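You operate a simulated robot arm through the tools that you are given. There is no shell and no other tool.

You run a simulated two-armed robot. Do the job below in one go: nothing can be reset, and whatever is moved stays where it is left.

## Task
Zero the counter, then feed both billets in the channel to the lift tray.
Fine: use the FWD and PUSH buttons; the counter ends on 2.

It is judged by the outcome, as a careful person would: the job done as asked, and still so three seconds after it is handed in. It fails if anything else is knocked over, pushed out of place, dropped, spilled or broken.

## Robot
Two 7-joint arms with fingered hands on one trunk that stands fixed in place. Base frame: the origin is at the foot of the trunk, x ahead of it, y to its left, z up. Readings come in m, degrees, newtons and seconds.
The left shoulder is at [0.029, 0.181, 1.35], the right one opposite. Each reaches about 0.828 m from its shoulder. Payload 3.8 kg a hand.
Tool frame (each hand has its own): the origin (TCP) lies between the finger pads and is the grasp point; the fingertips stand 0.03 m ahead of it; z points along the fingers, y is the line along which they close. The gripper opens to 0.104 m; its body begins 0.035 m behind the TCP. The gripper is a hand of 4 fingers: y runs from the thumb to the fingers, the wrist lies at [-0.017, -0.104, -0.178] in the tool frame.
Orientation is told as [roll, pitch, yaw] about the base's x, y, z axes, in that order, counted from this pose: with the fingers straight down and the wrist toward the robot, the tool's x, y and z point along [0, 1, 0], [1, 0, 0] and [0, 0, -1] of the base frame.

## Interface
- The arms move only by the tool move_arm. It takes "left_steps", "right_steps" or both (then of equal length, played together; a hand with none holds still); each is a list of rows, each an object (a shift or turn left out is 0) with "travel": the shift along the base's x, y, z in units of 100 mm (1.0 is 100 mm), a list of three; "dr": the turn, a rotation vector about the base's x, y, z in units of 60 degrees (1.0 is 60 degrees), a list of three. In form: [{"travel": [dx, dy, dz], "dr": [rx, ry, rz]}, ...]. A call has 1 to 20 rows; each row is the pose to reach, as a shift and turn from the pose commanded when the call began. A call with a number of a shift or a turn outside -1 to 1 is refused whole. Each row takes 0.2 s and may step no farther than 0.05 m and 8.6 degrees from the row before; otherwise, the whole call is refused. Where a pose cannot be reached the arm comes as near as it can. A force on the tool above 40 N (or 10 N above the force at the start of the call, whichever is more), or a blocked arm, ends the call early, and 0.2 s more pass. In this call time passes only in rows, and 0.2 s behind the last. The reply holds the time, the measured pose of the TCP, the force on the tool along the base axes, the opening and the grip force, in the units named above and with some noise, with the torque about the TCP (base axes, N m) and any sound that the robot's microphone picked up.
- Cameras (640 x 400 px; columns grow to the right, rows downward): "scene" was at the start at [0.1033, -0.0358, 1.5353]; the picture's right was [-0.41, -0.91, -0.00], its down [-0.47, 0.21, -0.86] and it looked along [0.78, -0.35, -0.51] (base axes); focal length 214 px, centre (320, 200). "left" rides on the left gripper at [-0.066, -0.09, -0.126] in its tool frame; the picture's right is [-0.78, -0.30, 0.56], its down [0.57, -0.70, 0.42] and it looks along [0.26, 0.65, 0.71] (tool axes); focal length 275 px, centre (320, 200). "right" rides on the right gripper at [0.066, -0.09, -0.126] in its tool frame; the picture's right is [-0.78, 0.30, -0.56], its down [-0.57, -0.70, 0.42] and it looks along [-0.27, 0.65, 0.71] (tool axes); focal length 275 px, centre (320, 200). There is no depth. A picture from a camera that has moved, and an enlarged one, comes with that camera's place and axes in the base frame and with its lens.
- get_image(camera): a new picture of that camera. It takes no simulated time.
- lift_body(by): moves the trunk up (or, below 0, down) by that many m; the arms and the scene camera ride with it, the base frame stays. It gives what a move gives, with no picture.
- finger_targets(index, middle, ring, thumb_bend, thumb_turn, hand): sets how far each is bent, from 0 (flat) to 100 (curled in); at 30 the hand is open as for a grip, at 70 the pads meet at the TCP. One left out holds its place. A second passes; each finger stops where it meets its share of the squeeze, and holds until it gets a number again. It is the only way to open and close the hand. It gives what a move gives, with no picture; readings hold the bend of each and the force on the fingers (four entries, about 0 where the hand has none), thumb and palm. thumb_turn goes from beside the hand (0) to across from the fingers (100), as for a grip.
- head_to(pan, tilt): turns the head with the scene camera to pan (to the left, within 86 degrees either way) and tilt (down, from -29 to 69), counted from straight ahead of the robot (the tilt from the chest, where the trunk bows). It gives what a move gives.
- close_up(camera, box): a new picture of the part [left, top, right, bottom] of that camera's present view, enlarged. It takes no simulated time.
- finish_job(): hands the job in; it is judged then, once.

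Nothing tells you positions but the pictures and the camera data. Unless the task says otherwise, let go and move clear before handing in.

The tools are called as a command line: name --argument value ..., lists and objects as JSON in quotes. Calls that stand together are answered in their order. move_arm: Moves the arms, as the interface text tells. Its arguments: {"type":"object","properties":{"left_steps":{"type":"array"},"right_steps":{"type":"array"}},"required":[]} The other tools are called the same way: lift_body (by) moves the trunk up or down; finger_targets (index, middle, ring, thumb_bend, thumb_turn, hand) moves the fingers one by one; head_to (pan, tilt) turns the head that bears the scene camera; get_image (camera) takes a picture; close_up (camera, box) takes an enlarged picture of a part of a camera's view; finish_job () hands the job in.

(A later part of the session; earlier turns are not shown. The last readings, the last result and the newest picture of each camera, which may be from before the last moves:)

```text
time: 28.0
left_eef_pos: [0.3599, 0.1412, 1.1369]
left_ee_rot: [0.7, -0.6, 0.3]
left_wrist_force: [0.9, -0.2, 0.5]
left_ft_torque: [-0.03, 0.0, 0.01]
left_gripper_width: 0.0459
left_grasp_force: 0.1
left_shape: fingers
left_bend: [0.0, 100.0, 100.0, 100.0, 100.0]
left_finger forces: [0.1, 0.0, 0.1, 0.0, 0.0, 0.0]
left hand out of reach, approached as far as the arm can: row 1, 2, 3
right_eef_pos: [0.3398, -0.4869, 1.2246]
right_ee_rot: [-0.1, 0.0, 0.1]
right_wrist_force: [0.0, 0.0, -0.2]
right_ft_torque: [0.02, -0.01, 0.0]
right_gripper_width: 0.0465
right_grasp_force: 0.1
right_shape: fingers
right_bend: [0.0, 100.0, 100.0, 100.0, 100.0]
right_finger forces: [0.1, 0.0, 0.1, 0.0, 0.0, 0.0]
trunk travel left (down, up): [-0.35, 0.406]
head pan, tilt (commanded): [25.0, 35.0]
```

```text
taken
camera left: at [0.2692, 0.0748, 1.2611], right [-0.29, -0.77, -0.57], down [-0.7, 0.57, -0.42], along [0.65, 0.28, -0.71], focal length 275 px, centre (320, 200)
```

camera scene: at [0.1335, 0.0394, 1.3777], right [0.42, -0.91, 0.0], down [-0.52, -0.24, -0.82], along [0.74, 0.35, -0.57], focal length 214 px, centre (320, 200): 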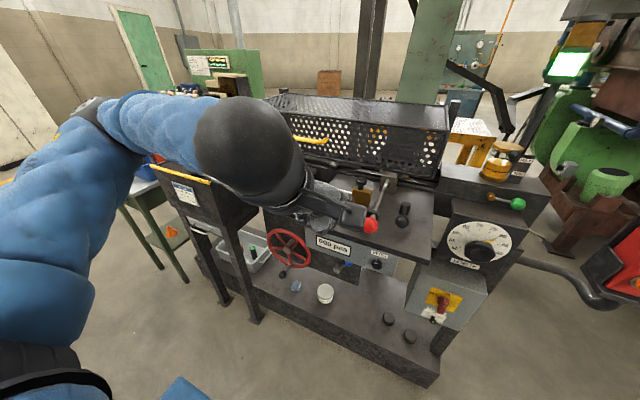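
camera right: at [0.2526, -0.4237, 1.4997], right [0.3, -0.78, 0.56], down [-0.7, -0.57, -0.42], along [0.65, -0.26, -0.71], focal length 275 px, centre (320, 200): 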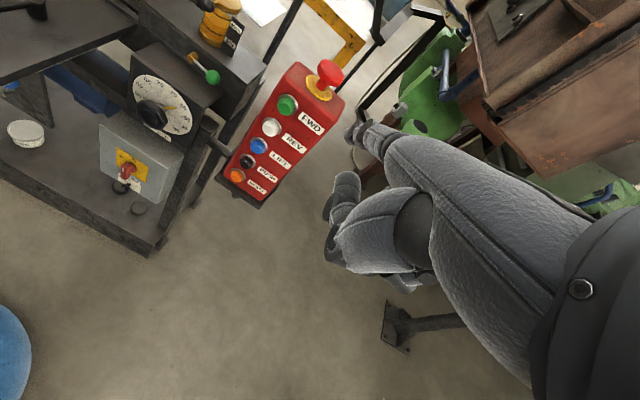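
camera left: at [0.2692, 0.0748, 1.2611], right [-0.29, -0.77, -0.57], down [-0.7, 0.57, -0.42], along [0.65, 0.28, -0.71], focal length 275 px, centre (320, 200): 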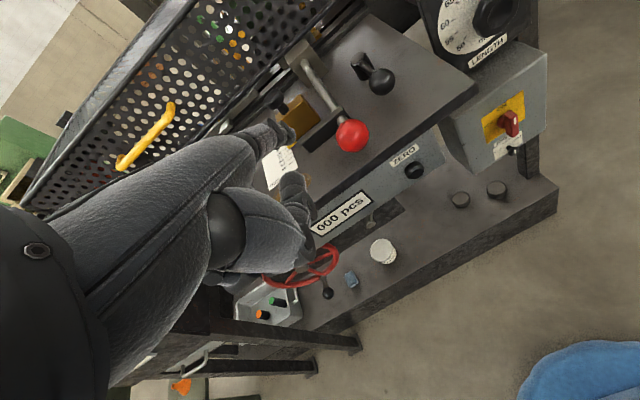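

The counter shows 000. Now I'll look through the guard from the left camera's present place to find the billets.

close_up --camera "left" --box '[20, 0, 200, 210]'

close_up --camera "left" --box '[180, 0, 420, 130]'

close_up --camera "scene" --box '[270, 90, 450, 190]'

```text
1.90 times, centred on (110, 105) of left
camera zoom: at [0.2692, 0.0748, 1.2611], right [-0.29, -0.77, -0.57], down [-0.7, 0.57, -0.42], along [0.65, 0.28, -0.71], focal length 524 px, centre (720, 381)
```

zoom: 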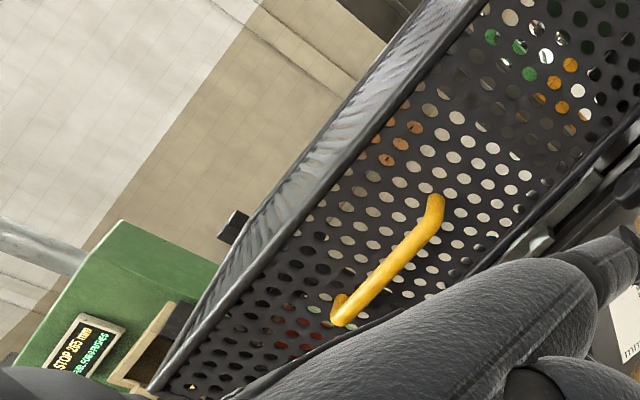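

```text
2.67 times, centred on (300, 65) of left
camera zoom: at [0.2692, 0.0748, 1.2611], right [-0.29, -0.77, -0.57], down [-0.7, 0.57, -0.42], along [0.65, 0.28, -0.71], focal length 734 px, centre (373, 560)
```

zoom: 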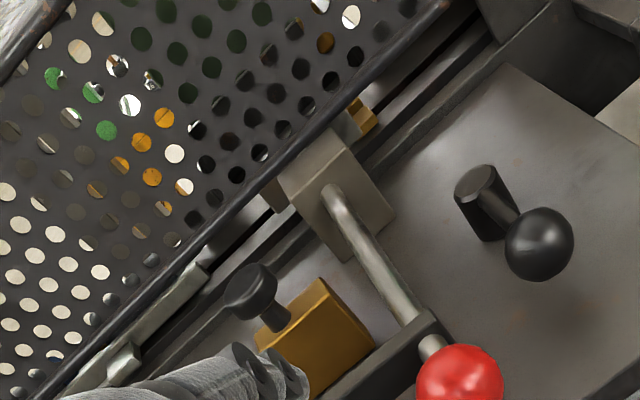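

```text
3.56 times, centred on (360, 140) of scene
camera zoom: at [0.1335, 0.0394, 1.3777], right [0.42, -0.91, 0.0], down [-0.52, -0.24, -0.82], along [0.74, 0.35, -0.57], focal length 763 px, centre (178, 413)
```

zoom: 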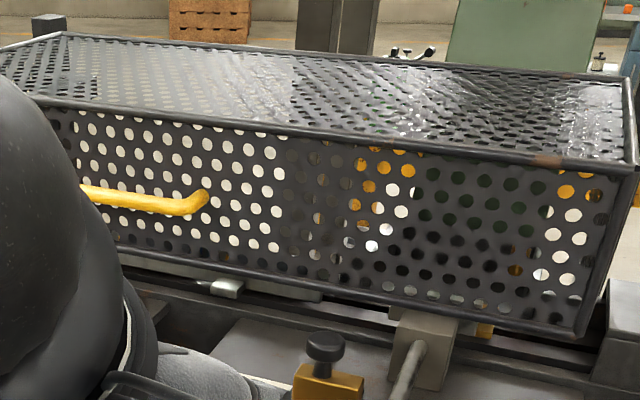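

I can't pick out the billets through the guard. Before pressing FWD I want to see the bin and lift slot properly, so I'll raise the trunk and look down from the head.

lift_body --by 0.3

head_to --pan 38 --tilt 38

get_image --camera "scene"

get_image --camera "left"

```text
time: 31.0
left_eef_pos: [0.3599, 0.1392, 1.4349]
left_ee_rot: [0.6, -0.6, 0.4]
left_wrist_force: [-0.5, 0.6, 0.1]
left_ft_torque: [0.02, 0.0, -0.01]
left_gripper_width: 0.0458
left_grasp_force: 0.2
left_shape: fingers
left_bend: [0.0, 100.0, 100.0, 100.0, 100.0]
left_finger forces: [0.0, 0.1, 0.1, 0.0, 0.0, 0.0]
right_eef_pos: [0.3417, -0.488, 1.5239]
right_ee_rot: [-0.1, 0.0, 0.1]
right_wrist_force: [0.8, 0.6, -0.1]
right_ft_torque: [-0.01, 0.02, 0.0]
right_gripper_width: 0.0458
right_grasp_force: 0.1
right_shape: fingers
right_bend: [0.0, 100.0, 100.0, 100.0, 100.0]
right_finger forces: [0.0, 0.1, 0.1, 0.0, 0.0, 0.0]
trunk travel left (down, up): [-0.65, 0.106]
head pan, tilt (commanded): [25.0, 35.0]
```

```text
time: 31.8
left_eef_pos: [0.3595, 0.1395, 1.4336]
left_ee_rot: [0.5, -0.6, 0.4]
left_wrist_force: [0.1, -0.3, 0.1]
left_ft_torque: [0.03, 0.0, -0.01]
left_gripper_width: 0.0458
left_grasp_force: 0.0
left_shape: fingers
left_bend: [0.0, 100.0, 100.0, 100.0, 100.0]
left_finger forces: [0.0, 0.0, 0.0, 0.0, 0.1, 0.1]
right_eef_pos: [0.342, -0.4875, 1.524]
right_ee_rot: [0.0, 0.0, 0.1]
right_wrist_force: [-0.2, 0.2, -0.4]
right_ft_torque: [0.03, 0.01, -0.04]
right_gripper_width: 0.046
right_grasp_force: 0.1
right_shape: fingers
right_bend: [0.0, 100.0, 100.0, 100.0, 100.0]
right_finger forces: [0.0, 0.0, 0.0, 0.0, 0.0, 0.0]
trunk travel left (down, up): [-0.65, 0.106]
head pan, tilt (commanded): [38.0, 38.0]
```

```text
taken
camera scene: at [0.079, 0.0543, 1.6746], right [0.62, -0.79, 0.0], down [-0.49, -0.38, -0.79], along [0.62, 0.49, -0.62], focal length 214 px, centre (320, 200)
```

scene: 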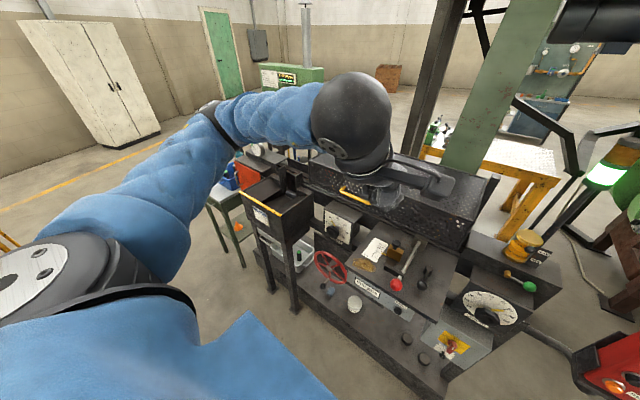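

```text
taken
camera left: at [0.2688, 0.0728, 1.5586], right [-0.29, -0.77, -0.57], down [-0.7, 0.57, -0.43], along [0.65, 0.28, -0.7], focal length 275 px, centre (320, 200)
```

left: 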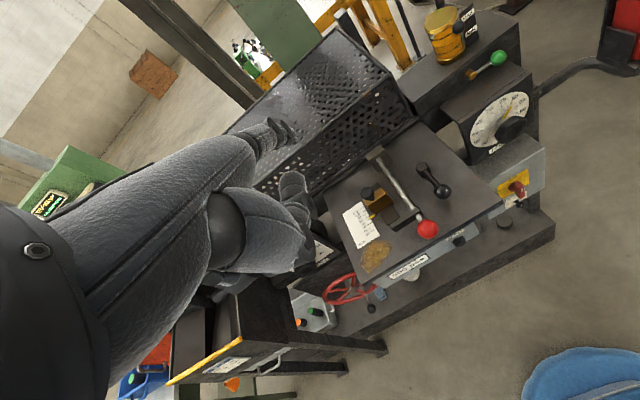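

close_up --camera "scene" --box '[235, 140, 325, 220]'

close_up --camera "scene" --box '[300, 150, 500, 260]'

close_up --camera "left" --box '[300, 20, 470, 170]'

```text
5.00 times, centred on (280, 180) of scene
camera zoom: at [0.079, 0.0543, 1.6746], right [0.62, -0.79, 0.0], down [-0.49, -0.38, -0.79], along [0.62, 0.49, -0.62], focal length 1072 px, centre (520, 300)
```

zoom: 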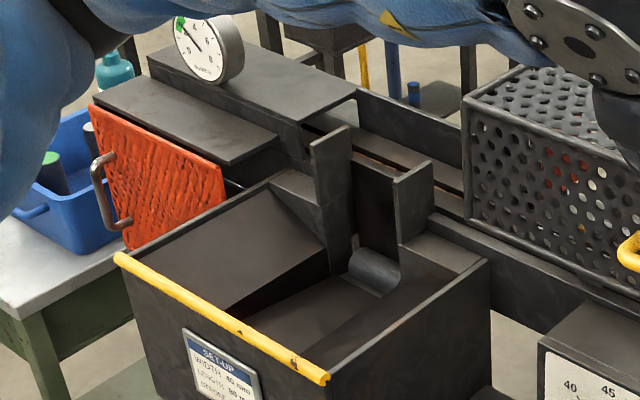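

```text
3.20 times, centred on (400, 205) of scene
camera zoom: at [0.079, 0.0543, 1.6746], right [0.62, -0.79, 0.0], down [-0.49, -0.38, -0.79], along [0.62, 0.49, -0.62], focal length 686 px, centre (64, 184)
```

zoom: 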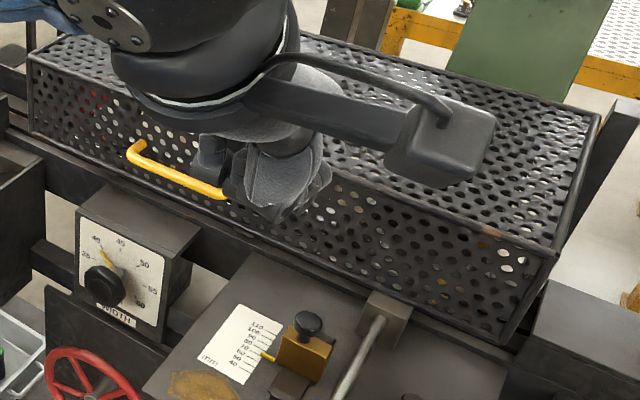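

```text
2.67 times, centred on (385, 95) of left
camera zoom: at [0.2688, 0.0728, 1.5586], right [-0.29, -0.77, -0.57], down [-0.7, 0.57, -0.43], along [0.65, 0.28, -0.7], focal length 734 px, centre (147, 480)
```

zoom: 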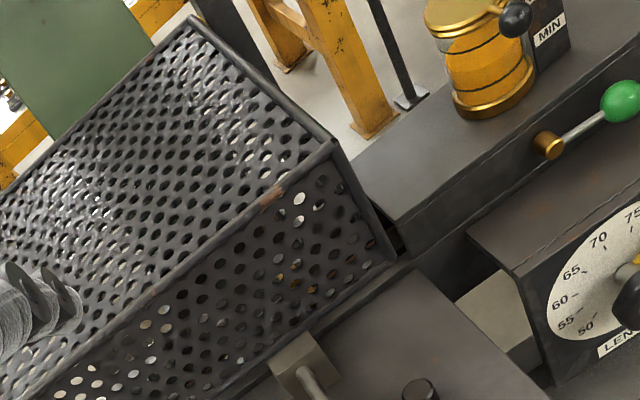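

The bin and lift slot are on the left, and the counter is still at 000. I'll go back to the lower trunk height, where the left camera sees the counter, and bring the right index finger in front of FWD.

lift_body --by -0.3

move_arm --right_steps '[{"travel": [0.3, 0.2, 0.05]}, {"travel": [0.6, 0.4, 0.1]}, {"travel": [0.9, 0.58, 0.13]}]'

head_to --pan -25 --tilt 25

get_image --camera "scene"

get_image --camera "right"

get_image --camera "left"

```text
time: 34.8
left_eef_pos: [0.3606, 0.1401, 1.1348]
left_ee_rot: [0.6, -0.5, 0.4]
left_wrist_force: [0.2, -0.1, 0.4]
left_ft_torque: [0.03, 0.0, 0.0]
left_gripper_width: 0.0458
left_grasp_force: 0.1
left_shape: fingers
left_bend: [0.0, 100.0, 100.0, 100.0, 100.0]
left_finger forces: [0.1, 0.0, 0.1, 0.1, 0.0, 0.0]
right_eef_pos: [0.3403, -0.4886, 1.2236]
right_ee_rot: [0.1, 0.0, 0.1]
right_wrist_force: [0.1, 0.7, -0.7]
right_ft_torque: [-0.02, 0.01, 0.0]
right_gripper_width: 0.046
right_grasp_force: 0.1
right_shape: fingers
right_bend: [0.0, 100.0, 100.0, 100.0, 100.0]
right_finger forces: [0.1, 0.1, 0.1, 0.1, 0.1, 0.0]
trunk travel left (down, up): [-0.35, 0.406]
head pan, tilt (commanded): [38.0, 38.0]
```

```text
time: 35.5
left_eef_pos: [0.3607, 0.1399, 1.1343]
left_ee_rot: [0.6, -0.4, 0.4]
left_wrist_force: [1.1, 1.0, 0.6]
left_ft_torque: [-0.01, 0.0, -0.02]
left_gripper_width: 0.0461
left_grasp_force: 0.0
left_shape: fingers
left_bend: [0.0, 100.0, 100.0, 100.0, 100.0]
left_finger forces: [0.0, 0.0, 0.0, 0.1, 0.0, 0.0]
right_eef_pos: [0.4321, -0.4276, 1.2352]
right_ee_rot: [-0.1, 0.1, -0.1]
right_wrist_force: [0.1, 0.2, 0.0]
right_ft_torque: [0.02, 0.03, 0.0]
right_gripper_width: 0.046
right_grasp_force: 0.0
right_shape: fingers
right_bend: [0.0, 100.0, 100.0, 100.0, 100.0]
right_finger forces: [0.0, 0.0, 0.0, 0.1, 0.0, 0.1]
trunk travel left (down, up): [-0.35, 0.406]
head pan, tilt (commanded): [38.0, 38.0]
```

```text
time: 36.9
left_eef_pos: [0.361, 0.1394, 1.1344]
left_ee_rot: [0.7, -0.5, 0.3]
left_wrist_force: [0.5, 0.0, 0.7]
left_ft_torque: [0.0, -0.01, 0.01]
left_gripper_width: 0.0459
left_grasp_force: 0.1
left_shape: fingers
left_bend: [0.0, 100.0, 100.0, 100.0, 100.0]
left_finger forces: [0.0, 0.1, 0.0, 0.0, 0.0, 0.0]
right_eef_pos: [0.4306, -0.4304, 1.234]
right_ee_rot: [0.0, 0.0, 0.1]
right_wrist_force: [0.0, -0.3, -0.5]
right_ft_torque: [0.02, 0.02, 0.01]
right_gripper_width: 0.046
right_grasp_force: 0.1
right_shape: fingers
right_bend: [0.0, 100.0, 100.0, 100.0, 100.0]
right_finger forces: [0.0, 0.0, 0.1, 0.0, 0.0, 0.0]
trunk travel left (down, up): [-0.35, 0.406]
head pan, tilt (commanded): [-25.0, 25.0]
```

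```text
taken
camera scene: at [0.1381, -0.0375, 1.3934], right [-0.42, -0.91, 0.0], down [-0.38, 0.18, -0.91], along [0.82, -0.38, -0.42], focal length 214 px, centre (320, 200)
```

scene: 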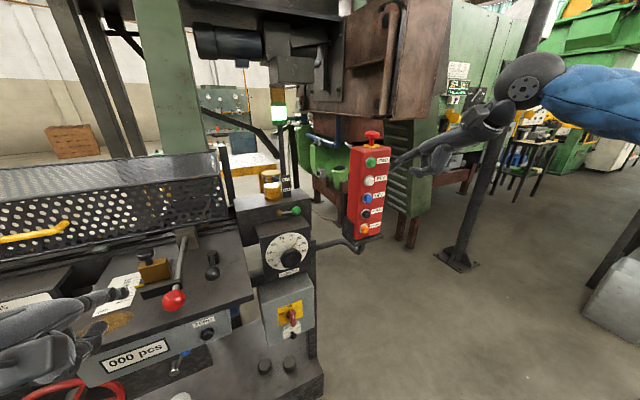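

```text
taken
camera right: at [0.3426, -0.3649, 1.3615], right [0.3, -0.78, 0.56], down [-0.7, -0.57, -0.42], along [0.65, -0.26, -0.71], focal length 275 px, centre (320, 200)
```

right: 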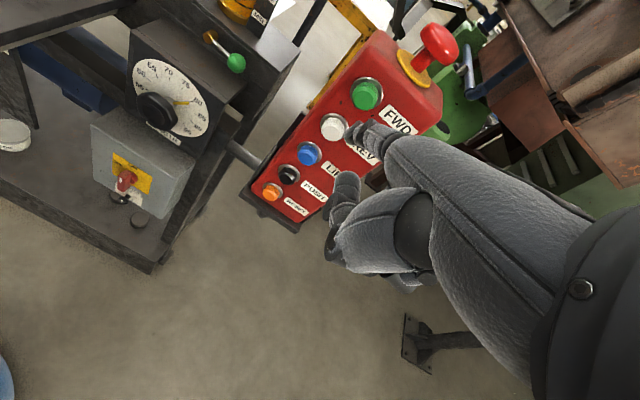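

```text
taken
camera left: at [0.2701, 0.0723, 1.2593], right [-0.29, -0.77, -0.57], down [-0.7, 0.57, -0.42], along [0.65, 0.28, -0.71], focal length 275 px, centre (320, 200)
```

left: 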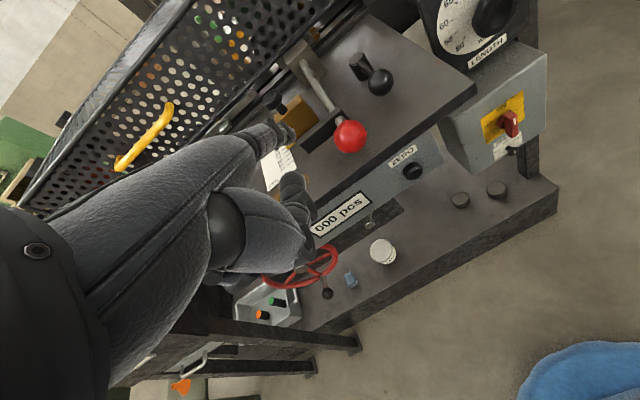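

This view has the counter, the guard and the pendant together. I'll check the fingertip's alignment with FWD.

close_up --camera "scene" --box '[335, 115, 435, 245]'

close_up --camera "right" --box '[320, 60, 420, 160]'

close_up --camera "scene" --box '[0, 130, 250, 290]'

```text
3.08 times, centred on (385, 180) of scene
camera zoom: at [0.1381, -0.0375, 1.3934], right [-0.42, -0.91, 0.0], down [-0.38, 0.18, -0.91], along [0.82, -0.38, -0.42], focal length 660 px, centre (120, 262)
```

zoom: 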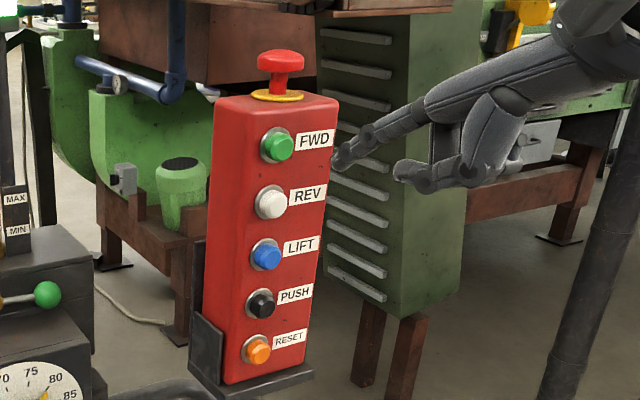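

```text
4.00 times, centred on (370, 110) of right
camera zoom: at [0.3426, -0.3649, 1.3615], right [0.3, -0.78, 0.56], down [-0.7, -0.57, -0.42], along [0.65, -0.26, -0.71], focal length 1101 px, centre (120, 560)
```

zoom: 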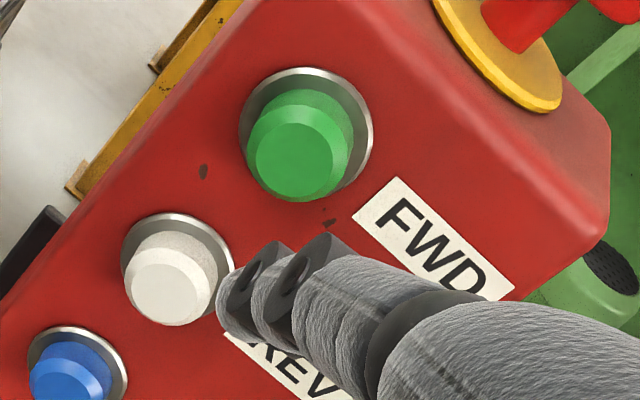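

```text
2.50 times, centred on (125, 210) of scene
camera zoom: at [0.1381, -0.0375, 1.3934], right [-0.42, -0.91, 0.0], down [-0.38, 0.18, -0.91], along [0.82, -0.38, -0.42], focal length 536 px, centre (808, 175)
```

zoom: 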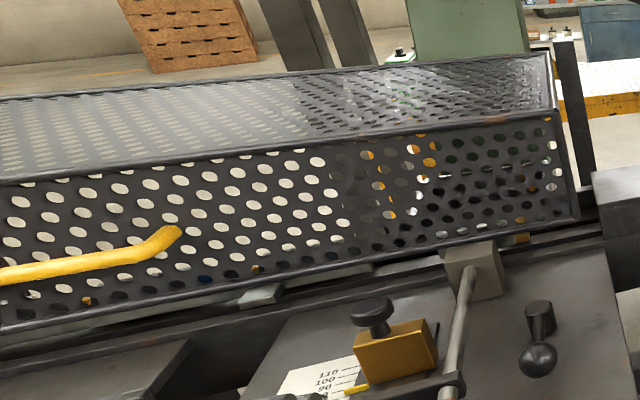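

The tip, about [0.532, -0.413, 1.240], is in line with FWD, about [0.602, -0.413, 1.236]. I'll press FWD straight in with small steps.

move_arm --right_steps '[{"travel": [0.3, 0, -0.04]}, {"travel": [0.52, 0, -0.05]}, {"travel": [0.6, 0, -0.05]}, {"travel": [0.65, 0, -0.05]}, {"travel": [0.68, 0, -0.05]}]'

get_image --camera "scene"

close_up --camera "scene" --box '[335, 115, 435, 245]'

close_up --camera "scene" --box '[0, 130, 250, 290]'

```text
time: 38.1
left_eef_pos: [0.3602, 0.139, 1.1356]
left_ee_rot: [0.6, -0.5, 0.3]
left_wrist_force: [-0.1, -0.2, 0.5]
left_ft_torque: [-0.01, 0.01, 0.01]
left_gripper_width: 0.0457
left_grasp_force: 0.1
left_shape: fingers
left_bend: [0.0, 100.0, 100.0, 100.0, 100.0]
left_finger forces: [0.0, 0.1, 0.0, 0.0, 0.0, 0.1]
right_eef_pos: [0.4984, -0.4295, 1.2318]
right_ee_rot: [0.0, 0.0, 0.1]
right_wrist_force: [-3.2, 0.5, 0.4]
right_ft_torque: [0.0, -0.06, 0.11]
right_gripper_width: 0.0448
right_grasp_force: 1.4
right_shape: fingers
right_bend: [1.0, 100.0, 100.0, 100.0, 100.0]
right_finger forces: [3.0, 0.0, 0.0, 0.1, 0.0, 0.0]
trunk travel left (down, up): [-0.35, 0.406]
head pan, tilt (commanded): [-25.0, 25.0]
heard: click
```

```text
taken
camera scene: at [0.1374, -0.0373, 1.3935], right [-0.42, -0.91, 0.0], down [-0.38, 0.18, -0.91], along [0.82, -0.38, -0.42], focal length 214 px, centre (320, 200)
```

scene: 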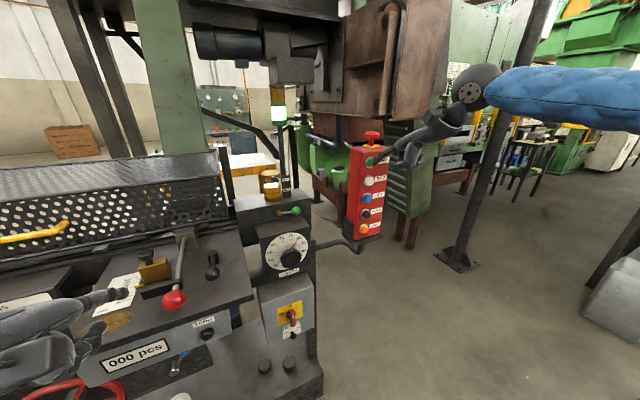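

```text
3.08 times, centred on (385, 180) of scene
camera zoom: at [0.1374, -0.0373, 1.3935], right [-0.42, -0.91, 0.0], down [-0.38, 0.18, -0.91], along [0.82, -0.38, -0.42], focal length 660 px, centre (120, 262)
```

zoom: 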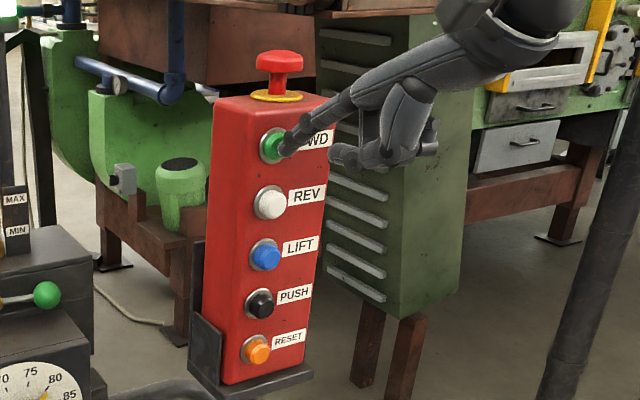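

```text
2.50 times, centred on (125, 210) of scene
camera zoom: at [0.1374, -0.0373, 1.3935], right [-0.42, -0.91, 0.0], down [-0.38, 0.18, -0.91], along [0.82, -0.38, -0.42], focal length 536 px, centre (808, 175)
```

zoom: 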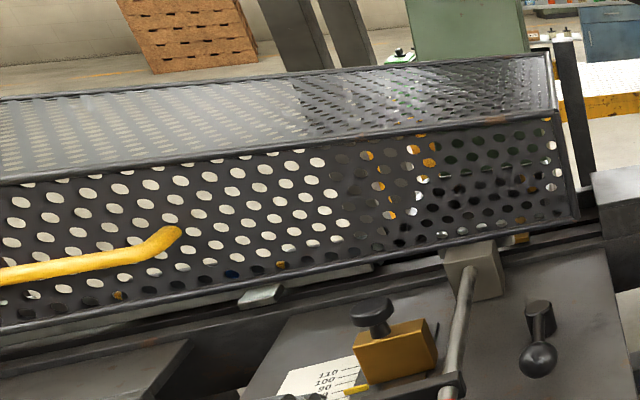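

I heard a click, and the gold chain dogs behind the guard's lower holes have shifted right, so the chain is running. I'll keep the button held for about a second and see how far things move.

move_arm --right_steps '[{"travel": [0, 0, 0]}, {"travel": [0, 0, 0]}, {"travel": [0, 0, 0]}]'

get_image --camera "scene"

close_up --camera "scene" --box '[0, 130, 250, 290]'

get_image --camera "left"

```text
time: 38.9
left_eef_pos: [0.3616, 0.1384, 1.1352]
left_ee_rot: [0.6, -0.5, 0.4]
left_wrist_force: [-0.1, 0.1, -0.1]
left_ft_torque: [0.02, 0.04, 0.0]
left_gripper_width: 0.0457
left_grasp_force: 0.0
left_shape: fingers
left_bend: [0.0, 100.0, 100.0, 100.0, 100.0]
left_finger forces: [0.1, 0.0, 0.1, 0.1, 0.0, 0.1]
right_eef_pos: [0.4984, -0.4294, 1.2307]
right_ee_rot: [0.0, 0.0, 0.1]
right_wrist_force: [-2.7, 1.1, 0.9]
right_ft_torque: [0.01, -0.07, 0.13]
right_gripper_width: 0.0447
right_grasp_force: 1.8
right_shape: fingers
right_bend: [1.0, 100.0, 100.0, 100.0, 100.0]
right_finger forces: [3.0, 0.1, 0.0, 0.0, 0.0, 0.1]
trunk travel left (down, up): [-0.35, 0.406]
head pan, tilt (commanded): [-25.0, 25.0]
```

```text
taken
camera scene: at [0.1374, -0.0374, 1.3935], right [-0.42, -0.91, 0.0], down [-0.38, 0.18, -0.91], along [0.82, -0.38, -0.42], focal length 214 px, centre (320, 200)
```

scene: 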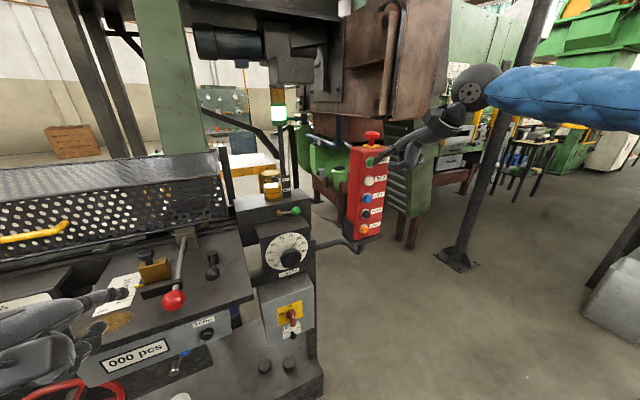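

```text
2.50 times, centred on (125, 210) of scene
camera zoom: at [0.1374, -0.0374, 1.3935], right [-0.42, -0.91, 0.0], down [-0.38, 0.18, -0.91], along [0.82, -0.38, -0.42], focal length 536 px, centre (808, 175)
```

zoom: 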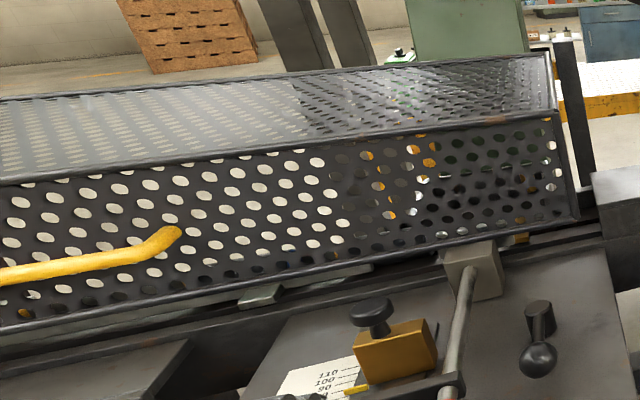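

```text
taken
camera left: at [0.2695, 0.0725, 1.2594], right [-0.29, -0.77, -0.57], down [-0.7, 0.57, -0.42], along [0.65, 0.28, -0.71], focal length 275 px, centre (320, 200)
```

left: 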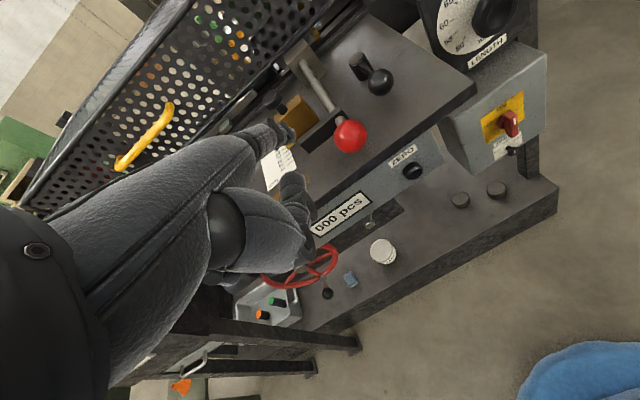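

close_up --camera "scene" --box '[0, 210, 120, 270]'

close_up --camera "scene" --box '[120, 190, 250, 260]'

close_up --camera "left" --box '[30, 0, 350, 210]'

```text
5.33 times, centred on (60, 240) of scene
camera zoom: at [0.1374, -0.0374, 1.3935], right [-0.42, -0.91, 0.0], down [-0.38, 0.18, -0.91], along [0.82, -0.38, -0.42], focal length 1144 px, centre (1707, -13)
```

zoom: 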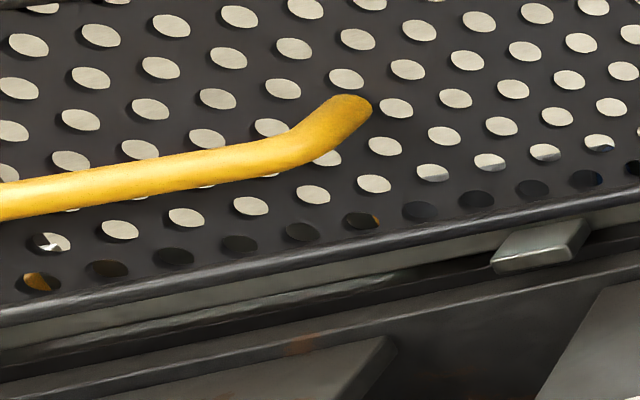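

```text
4.92 times, centred on (185, 225) of scene
camera zoom: at [0.1374, -0.0374, 1.3935], right [-0.42, -0.91, 0.0], down [-0.38, 0.18, -0.91], along [0.82, -0.38, -0.42], focal length 1056 px, centre (985, 77)
```

zoom: 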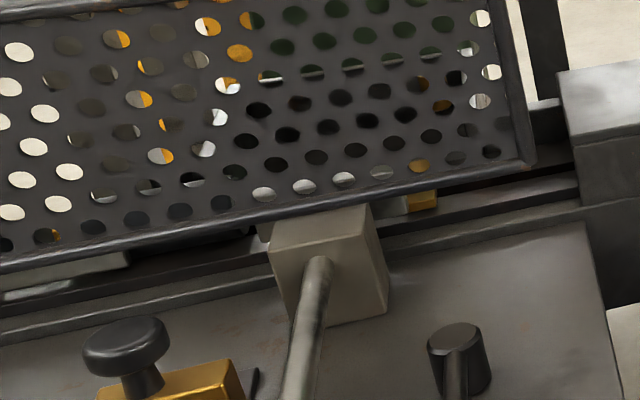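

```text
1.90 times, centred on (190, 105) of left
camera zoom: at [0.2695, 0.0725, 1.2594], right [-0.29, -0.77, -0.57], down [-0.7, 0.57, -0.42], along [0.65, 0.28, -0.71], focal length 524 px, centre (568, 381)
```

zoom: 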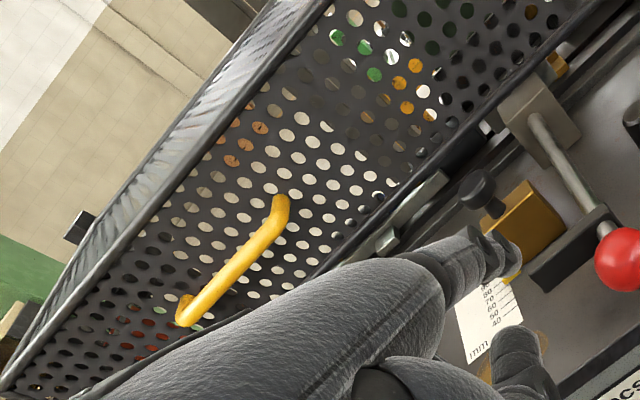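

A blue-banded billet is moving right inside the guard as FWD is held. I'll hold on and keep watching it.

move_arm --right_steps '[{"travel": [0, 0, 0]}, {"travel": [0, 0, 0]}, {"travel": [0, 0, 0]}]'

close_up --camera "scene" --box '[0, 210, 120, 270]'

close_up --camera "scene" --box '[100, 180, 250, 265]'

close_up --camera "left" --box '[180, 0, 420, 130]'

```text
time: 39.7
left_eef_pos: [0.3601, 0.1394, 1.1347]
left_ee_rot: [0.6, -0.5, 0.3]
left_wrist_force: [0.0, -0.6, -0.2]
left_ft_torque: [0.05, -0.03, -0.04]
left_gripper_width: 0.0458
left_grasp_force: 0.0
left_shape: fingers
left_bend: [0.0, 100.0, 100.0, 100.0, 100.0]
left_finger forces: [0.0, 0.1, 0.0, 0.0, 0.0, 0.0]
right_eef_pos: [0.4969, -0.4293, 1.2308]
right_ee_rot: [0.0, 0.0, 0.1]
right_wrist_force: [-2.6, 0.6, 1.8]
right_ft_torque: [0.05, -0.13, 0.12]
right_gripper_width: 0.0447
right_grasp_force: 1.7
right_shape: fingers
right_bend: [1.0, 100.0, 100.0, 100.0, 100.0]
right_finger forces: [3.0, 0.0, 0.1, 0.1, 0.0, 0.0]
trunk travel left (down, up): [-0.35, 0.406]
head pan, tilt (commanded): [-25.0, 25.0]
```

```text
5.33 times, centred on (60, 240) of scene
camera zoom: at [0.1374, -0.0374, 1.3935], right [-0.42, -0.91, 0.0], down [-0.38, 0.18, -0.91], along [0.82, -0.38, -0.42], focal length 1144 px, centre (1707, -13)
```

zoom: 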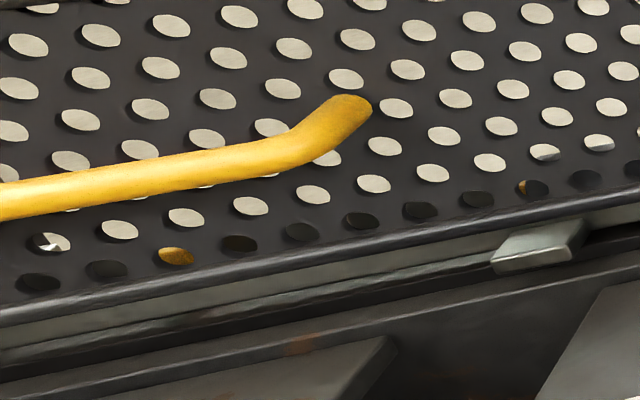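

```text
4.27 times, centred on (175, 222) of scene
camera zoom: at [0.1374, -0.0374, 1.3935], right [-0.42, -0.91, 0.0], down [-0.38, 0.18, -0.91], along [0.82, -0.38, -0.42], focal length 915 px, centre (939, 104)
```

zoom: 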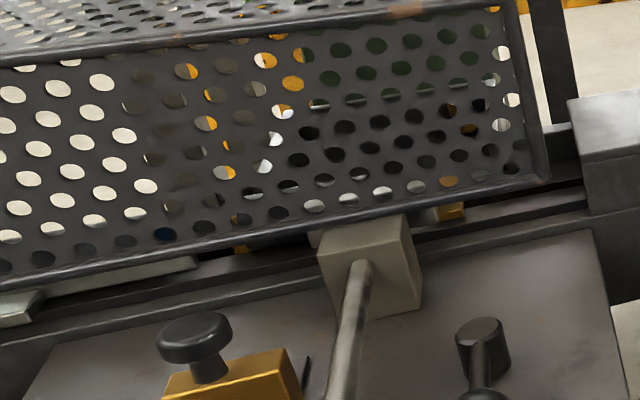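

```text
2.67 times, centred on (300, 65) of left
camera zoom: at [0.2695, 0.0725, 1.2594], right [-0.29, -0.77, -0.57], down [-0.7, 0.57, -0.42], along [0.65, 0.28, -0.71], focal length 734 px, centre (373, 560)
```

zoom: 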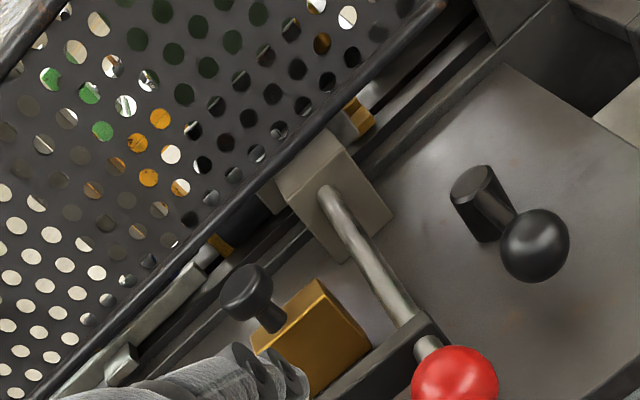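

The billet is nearing the pusher block. I'll hold in shorter increments from here.

move_arm --right_steps '[{"travel": [0, 0, 0]}, {"travel": [0, 0, 0]}]'

close_up --camera "scene" --box '[60, 180, 250, 290]'

close_up --camera "left" --box '[180, 0, 420, 130]'

```text
time: 40.3
left_eef_pos: [0.3597, 0.1389, 1.1349]
left_ee_rot: [0.6, -0.6, 0.5]
left_wrist_force: [-0.2, -0.3, -0.3]
left_ft_torque: [0.02, 0.0, -0.02]
left_gripper_width: 0.0461
left_grasp_force: 0.1
left_shape: fingers
left_bend: [0.0, 100.0, 100.0, 100.0, 100.0]
left_finger forces: [0.0, 0.0, 0.1, 0.0, 0.0, 0.0]
right_eef_pos: [0.498, -0.4284, 1.2308]
right_ee_rot: [0.1, 0.0, 0.0]
right_wrist_force: [-3.8, 0.7, 0.3]
right_ft_torque: [-0.03, -0.1, 0.14]
right_gripper_width: 0.0449
right_grasp_force: 1.3
right_shape: fingers
right_bend: [1.0, 100.0, 100.0, 100.0, 100.0]
right_finger forces: [3.0, 0.1, 0.0, 0.0, 0.1, 0.1]
trunk travel left (down, up): [-0.35, 0.406]
head pan, tilt (commanded): [-25.0, 25.0]
```

```text
3.37 times, centred on (155, 235) of scene
camera zoom: at [0.1374, -0.0375, 1.3935], right [-0.42, -0.91, 0.0], down [-0.38, 0.18, -0.91], along [0.82, -0.38, -0.42], focal length 722 px, centre (876, 82)
```

zoom: 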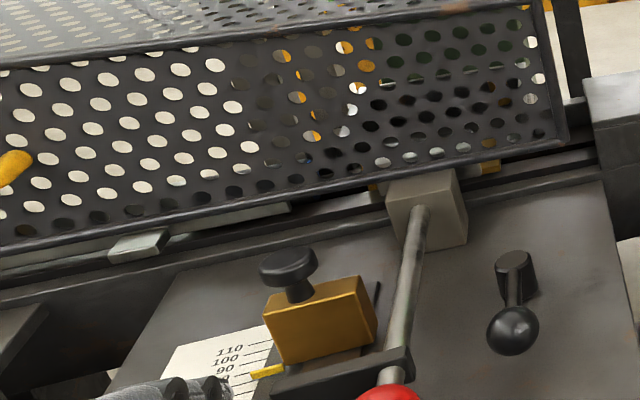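

```text
2.67 times, centred on (300, 65) of left
camera zoom: at [0.2695, 0.0725, 1.2594], right [-0.29, -0.77, -0.57], down [-0.7, 0.57, -0.42], along [0.65, 0.28, -0.71], focal length 734 px, centre (373, 560)
```

zoom: 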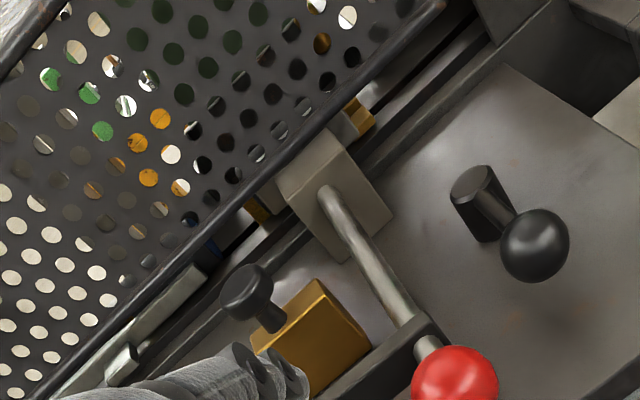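

close_up --camera "left" --box '[230, 40, 330, 105]'

close_up --camera "scene" --box '[130, 200, 215, 250]'

close_up --camera "left" --box '[290, 0, 400, 70]'

```text
6.15 times, centred on (280, 72) of left
camera zoom: at [0.2695, 0.0725, 1.2594], right [-0.29, -0.77, -0.57], down [-0.7, 0.57, -0.42], along [0.65, 0.28, -0.71], focal length 1694 px, centre (566, 985)
```

zoom: 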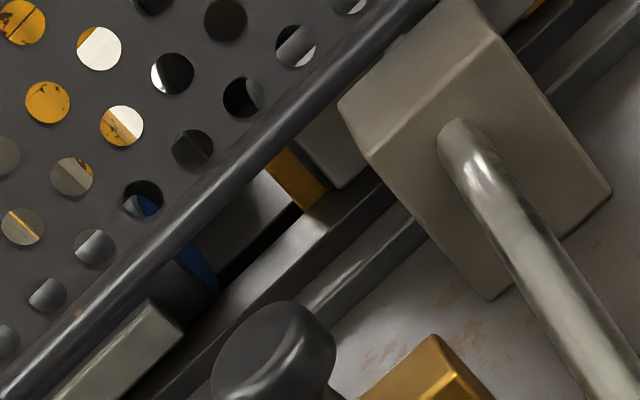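

```text
7.53 times, centred on (172, 225) of scene
camera zoom: at [0.1374, -0.0375, 1.3935], right [-0.42, -0.91, 0.0], down [-0.38, 0.18, -0.91], along [0.82, -0.38, -0.42], focal length 1615 px, centre (1431, 12)
```

zoom: 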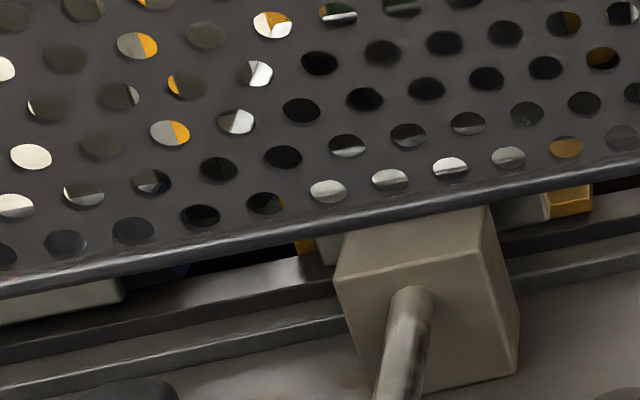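

```text
5.71 times, centred on (345, 35) of left
camera zoom: at [0.2695, 0.0725, 1.2594], right [-0.29, -0.77, -0.57], down [-0.7, 0.57, -0.42], along [0.65, 0.28, -0.71], focal length 1573 px, centre (177, 1143)
```

zoom: 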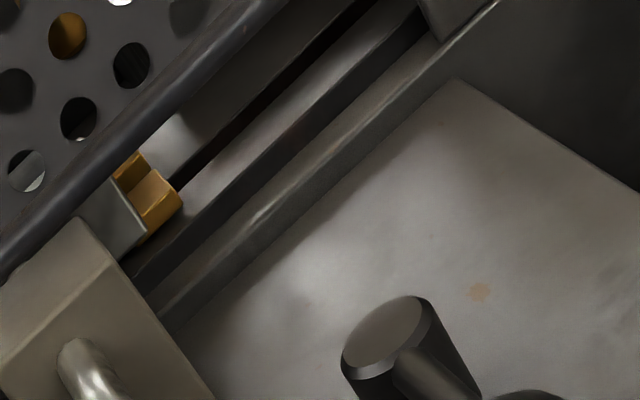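

The picture is clearer: lugs about 122 mm apart carry the billet right, toward a fixed gold stop at y ≈ 0.05, with the pusher block centred at y ≈ 0.09. The blue band is now at y ≈ 0.18, so it needs about 90 mm more. I'll keep holding FWD.

move_arm --right_steps '[{"travel": [0, 0, 0]}, {"travel": [0, 0, 0]}, {"travel": [0, 0, 0]}]'

close_up --camera "left" --box '[230, 20, 360, 105]'

close_up --camera "scene" --box '[100, 190, 230, 260]'

close_up --camera "scene" --box '[0, 200, 130, 280]'

```text
time: 41.1
left_eef_pos: [0.3604, 0.1402, 1.135]
left_ee_rot: [0.7, -0.5, 0.4]
left_wrist_force: [-0.1, -0.3, 0.3]
left_ft_torque: [0.01, 0.01, 0.01]
left_gripper_width: 0.046
left_grasp_force: 0.1
left_shape: fingers
left_bend: [0.0, 100.0, 100.0, 100.0, 100.0]
left_finger forces: [0.1, 0.0, 0.1, 0.0, 0.0, 0.0]
right_eef_pos: [0.4982, -0.4302, 1.2308]
right_ee_rot: [0.0, -0.1, 0.0]
right_wrist_force: [-3.7, 1.0, 0.0]
right_ft_torque: [-0.01, -0.07, 0.11]
right_gripper_width: 0.0448
right_grasp_force: 1.1
right_shape: fingers
right_bend: [1.0, 100.0, 100.0, 100.0, 100.0]
right_finger forces: [3.0, 0.0, 0.1, 0.0, 0.0, 0.0]
trunk travel left (down, up): [-0.35, 0.406]
head pan, tilt (commanded): [-25.0, 25.0]
```

```text
4.71 times, centred on (295, 62) of left
camera zoom: at [0.2695, 0.0724, 1.2594], right [-0.29, -0.77, -0.57], down [-0.7, 0.57, -0.42], along [0.65, 0.28, -0.71], focal length 1295 px, centre (438, 847)
```

zoom: 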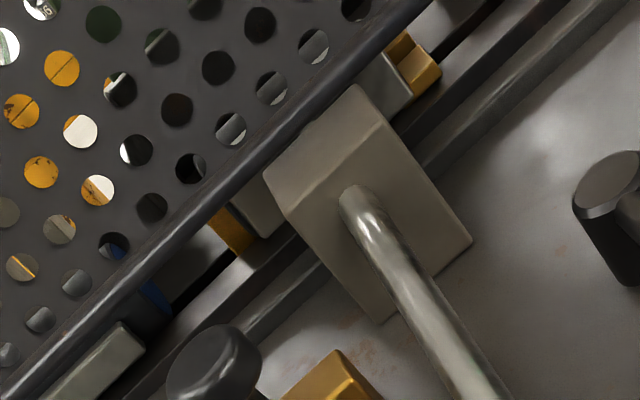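

```text
4.92 times, centred on (165, 225) of scene
camera zoom: at [0.1374, -0.0375, 1.3935], right [-0.42, -0.91, 0.0], down [-0.38, 0.18, -0.91], along [0.82, -0.38, -0.42], focal length 1056 px, centre (1083, 77)
```

zoom: 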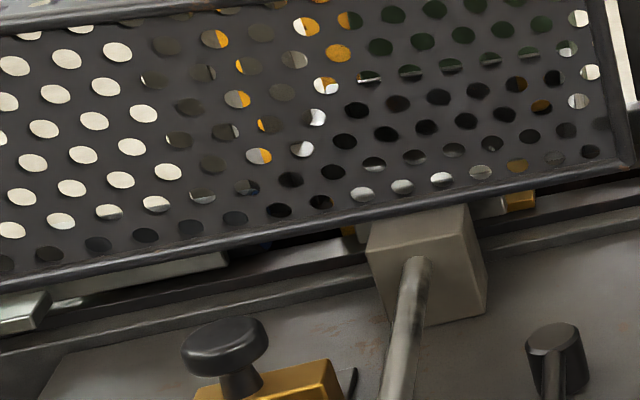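

```text
4.92 times, centred on (65, 240) of scene
camera zoom: at [0.1374, -0.0375, 1.3935], right [-0.42, -0.91, 0.0], down [-0.38, 0.18, -0.91], along [0.82, -0.38, -0.42], focal length 1056 px, centre (1575, 3)
```

zoom: 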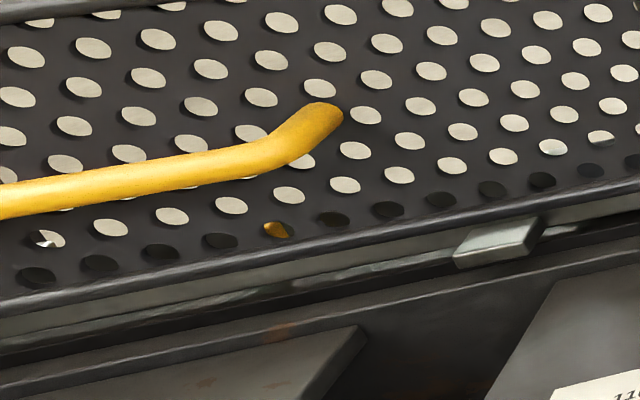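

The chain has stopped by itself: blue band and lugs haven't moved since the last look. I'll take a high-magnification look at the station before releasing.

close_up --camera "left" --box '[255, 45, 300, 85]'

close_up --camera "left" --box '[300, 15, 345, 55]'

close_up --camera "scene" --box '[140, 215, 185, 245]'

close_up --camera "right" --box '[0, 0, 200, 120]'

```text
10.00 times, centred on (278, 65) of left
camera zoom: at [0.2695, 0.0724, 1.2594], right [-0.29, -0.77, -0.57], down [-0.7, 0.57, -0.42], along [0.65, 0.28, -0.71], focal length 2753 px, centre (745, 1550)
```

zoom: 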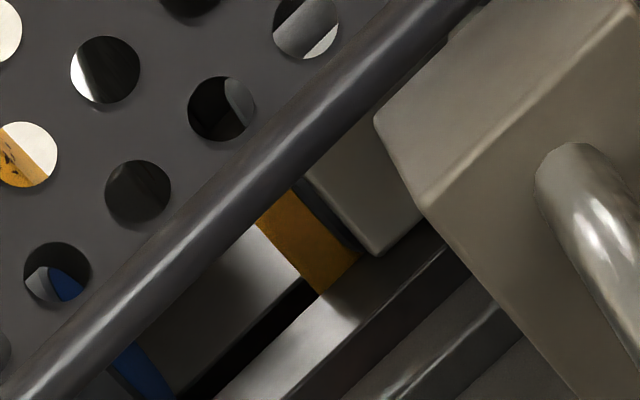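

```text
10.00 times, centred on (322, 35) of left
camera zoom: at [0.2695, 0.0724, 1.2594], right [-0.29, -0.77, -0.57], down [-0.7, 0.57, -0.42], along [0.65, 0.28, -0.71], focal length 2753 px, centre (295, 1850)
```

zoom: 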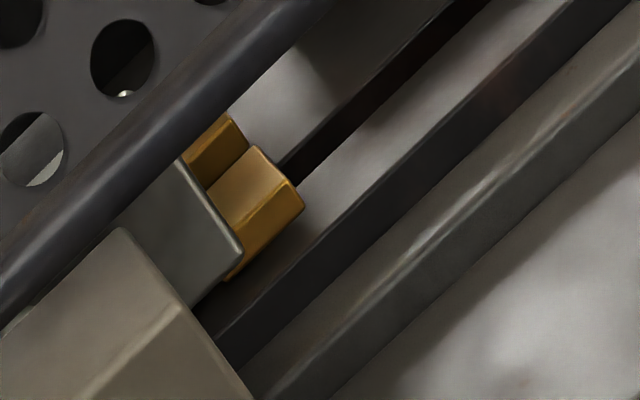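

```text
13.33 times, centred on (162, 230) of scene
camera zoom: at [0.1374, -0.0375, 1.3935], right [-0.42, -0.91, 0.0], down [-0.38, 0.18, -0.91], along [0.82, -0.38, -0.42], focal length 2860 px, centre (2420, -200)
```

zoom: 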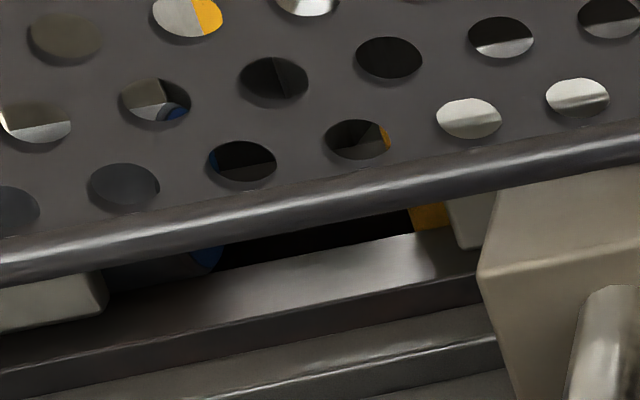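

```text
3.20 times, centred on (100, 60) of right
camera zoom: at [0.4097, -0.3647, 1.3573], right [0.3, -0.78, 0.56], down [-0.7, -0.57, -0.42], along [0.65, -0.26, -0.71], focal length 881 px, centre (1024, 648)
```

zoom: 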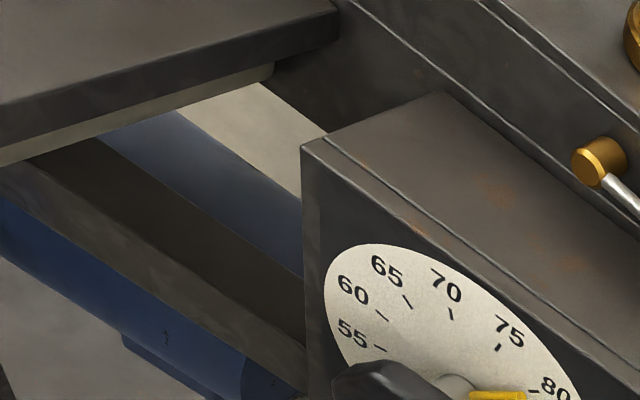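

The blue marking is the end face of a billet, at about [0.806, 0.180, 1.044], pushed from behind by a lug. The station looks to be y ≈ 0.055–0.135. I'll check the stack light for a fault before going on.

close_up --camera "scene" --box '[230, 70, 330, 170]'

close_up --camera "scene" --box '[60, 300, 240, 400]'

close_up --camera "right" --box '[320, 60, 420, 160]'

```text
4.00 times, centred on (280, 120) of scene
camera zoom: at [0.1374, -0.0375, 1.3935], right [-0.42, -0.91, 0.0], down [-0.38, 0.18, -0.91], along [0.82, -0.38, -0.42], focal length 858 px, centre (480, 520)
```

zoom: 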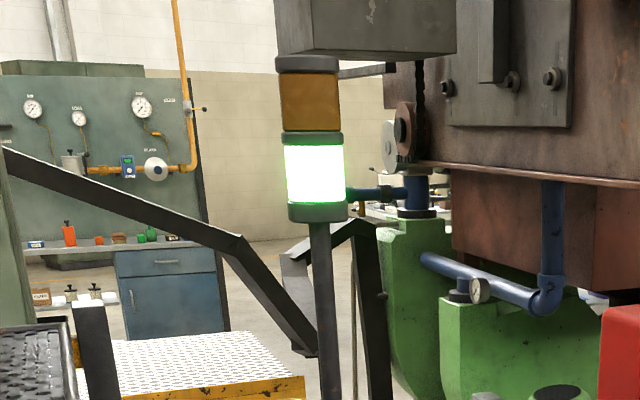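

```text
3.56 times, centred on (150, 350) of scene
camera zoom: at [0.1374, -0.0375, 1.3935], right [-0.42, -0.91, 0.0], down [-0.38, 0.18, -0.91], along [0.82, -0.38, -0.42], focal length 763 px, centre (924, -333)
```

zoom: 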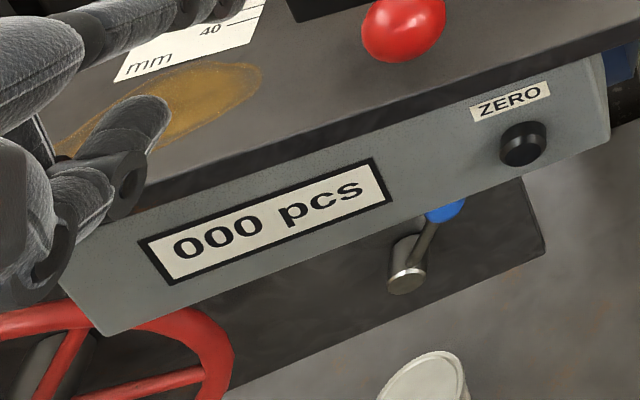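

```text
4.00 times, centred on (370, 110) of right
camera zoom: at [0.4097, -0.3647, 1.3573], right [0.3, -0.78, 0.56], down [-0.7, -0.57, -0.42], along [0.65, -0.26, -0.71], focal length 1101 px, centre (120, 560)
```

zoom: 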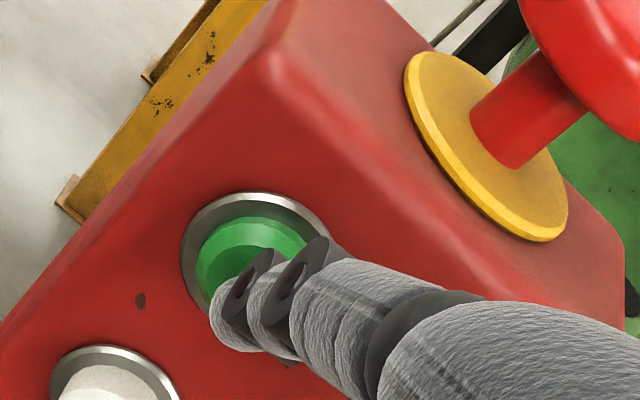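

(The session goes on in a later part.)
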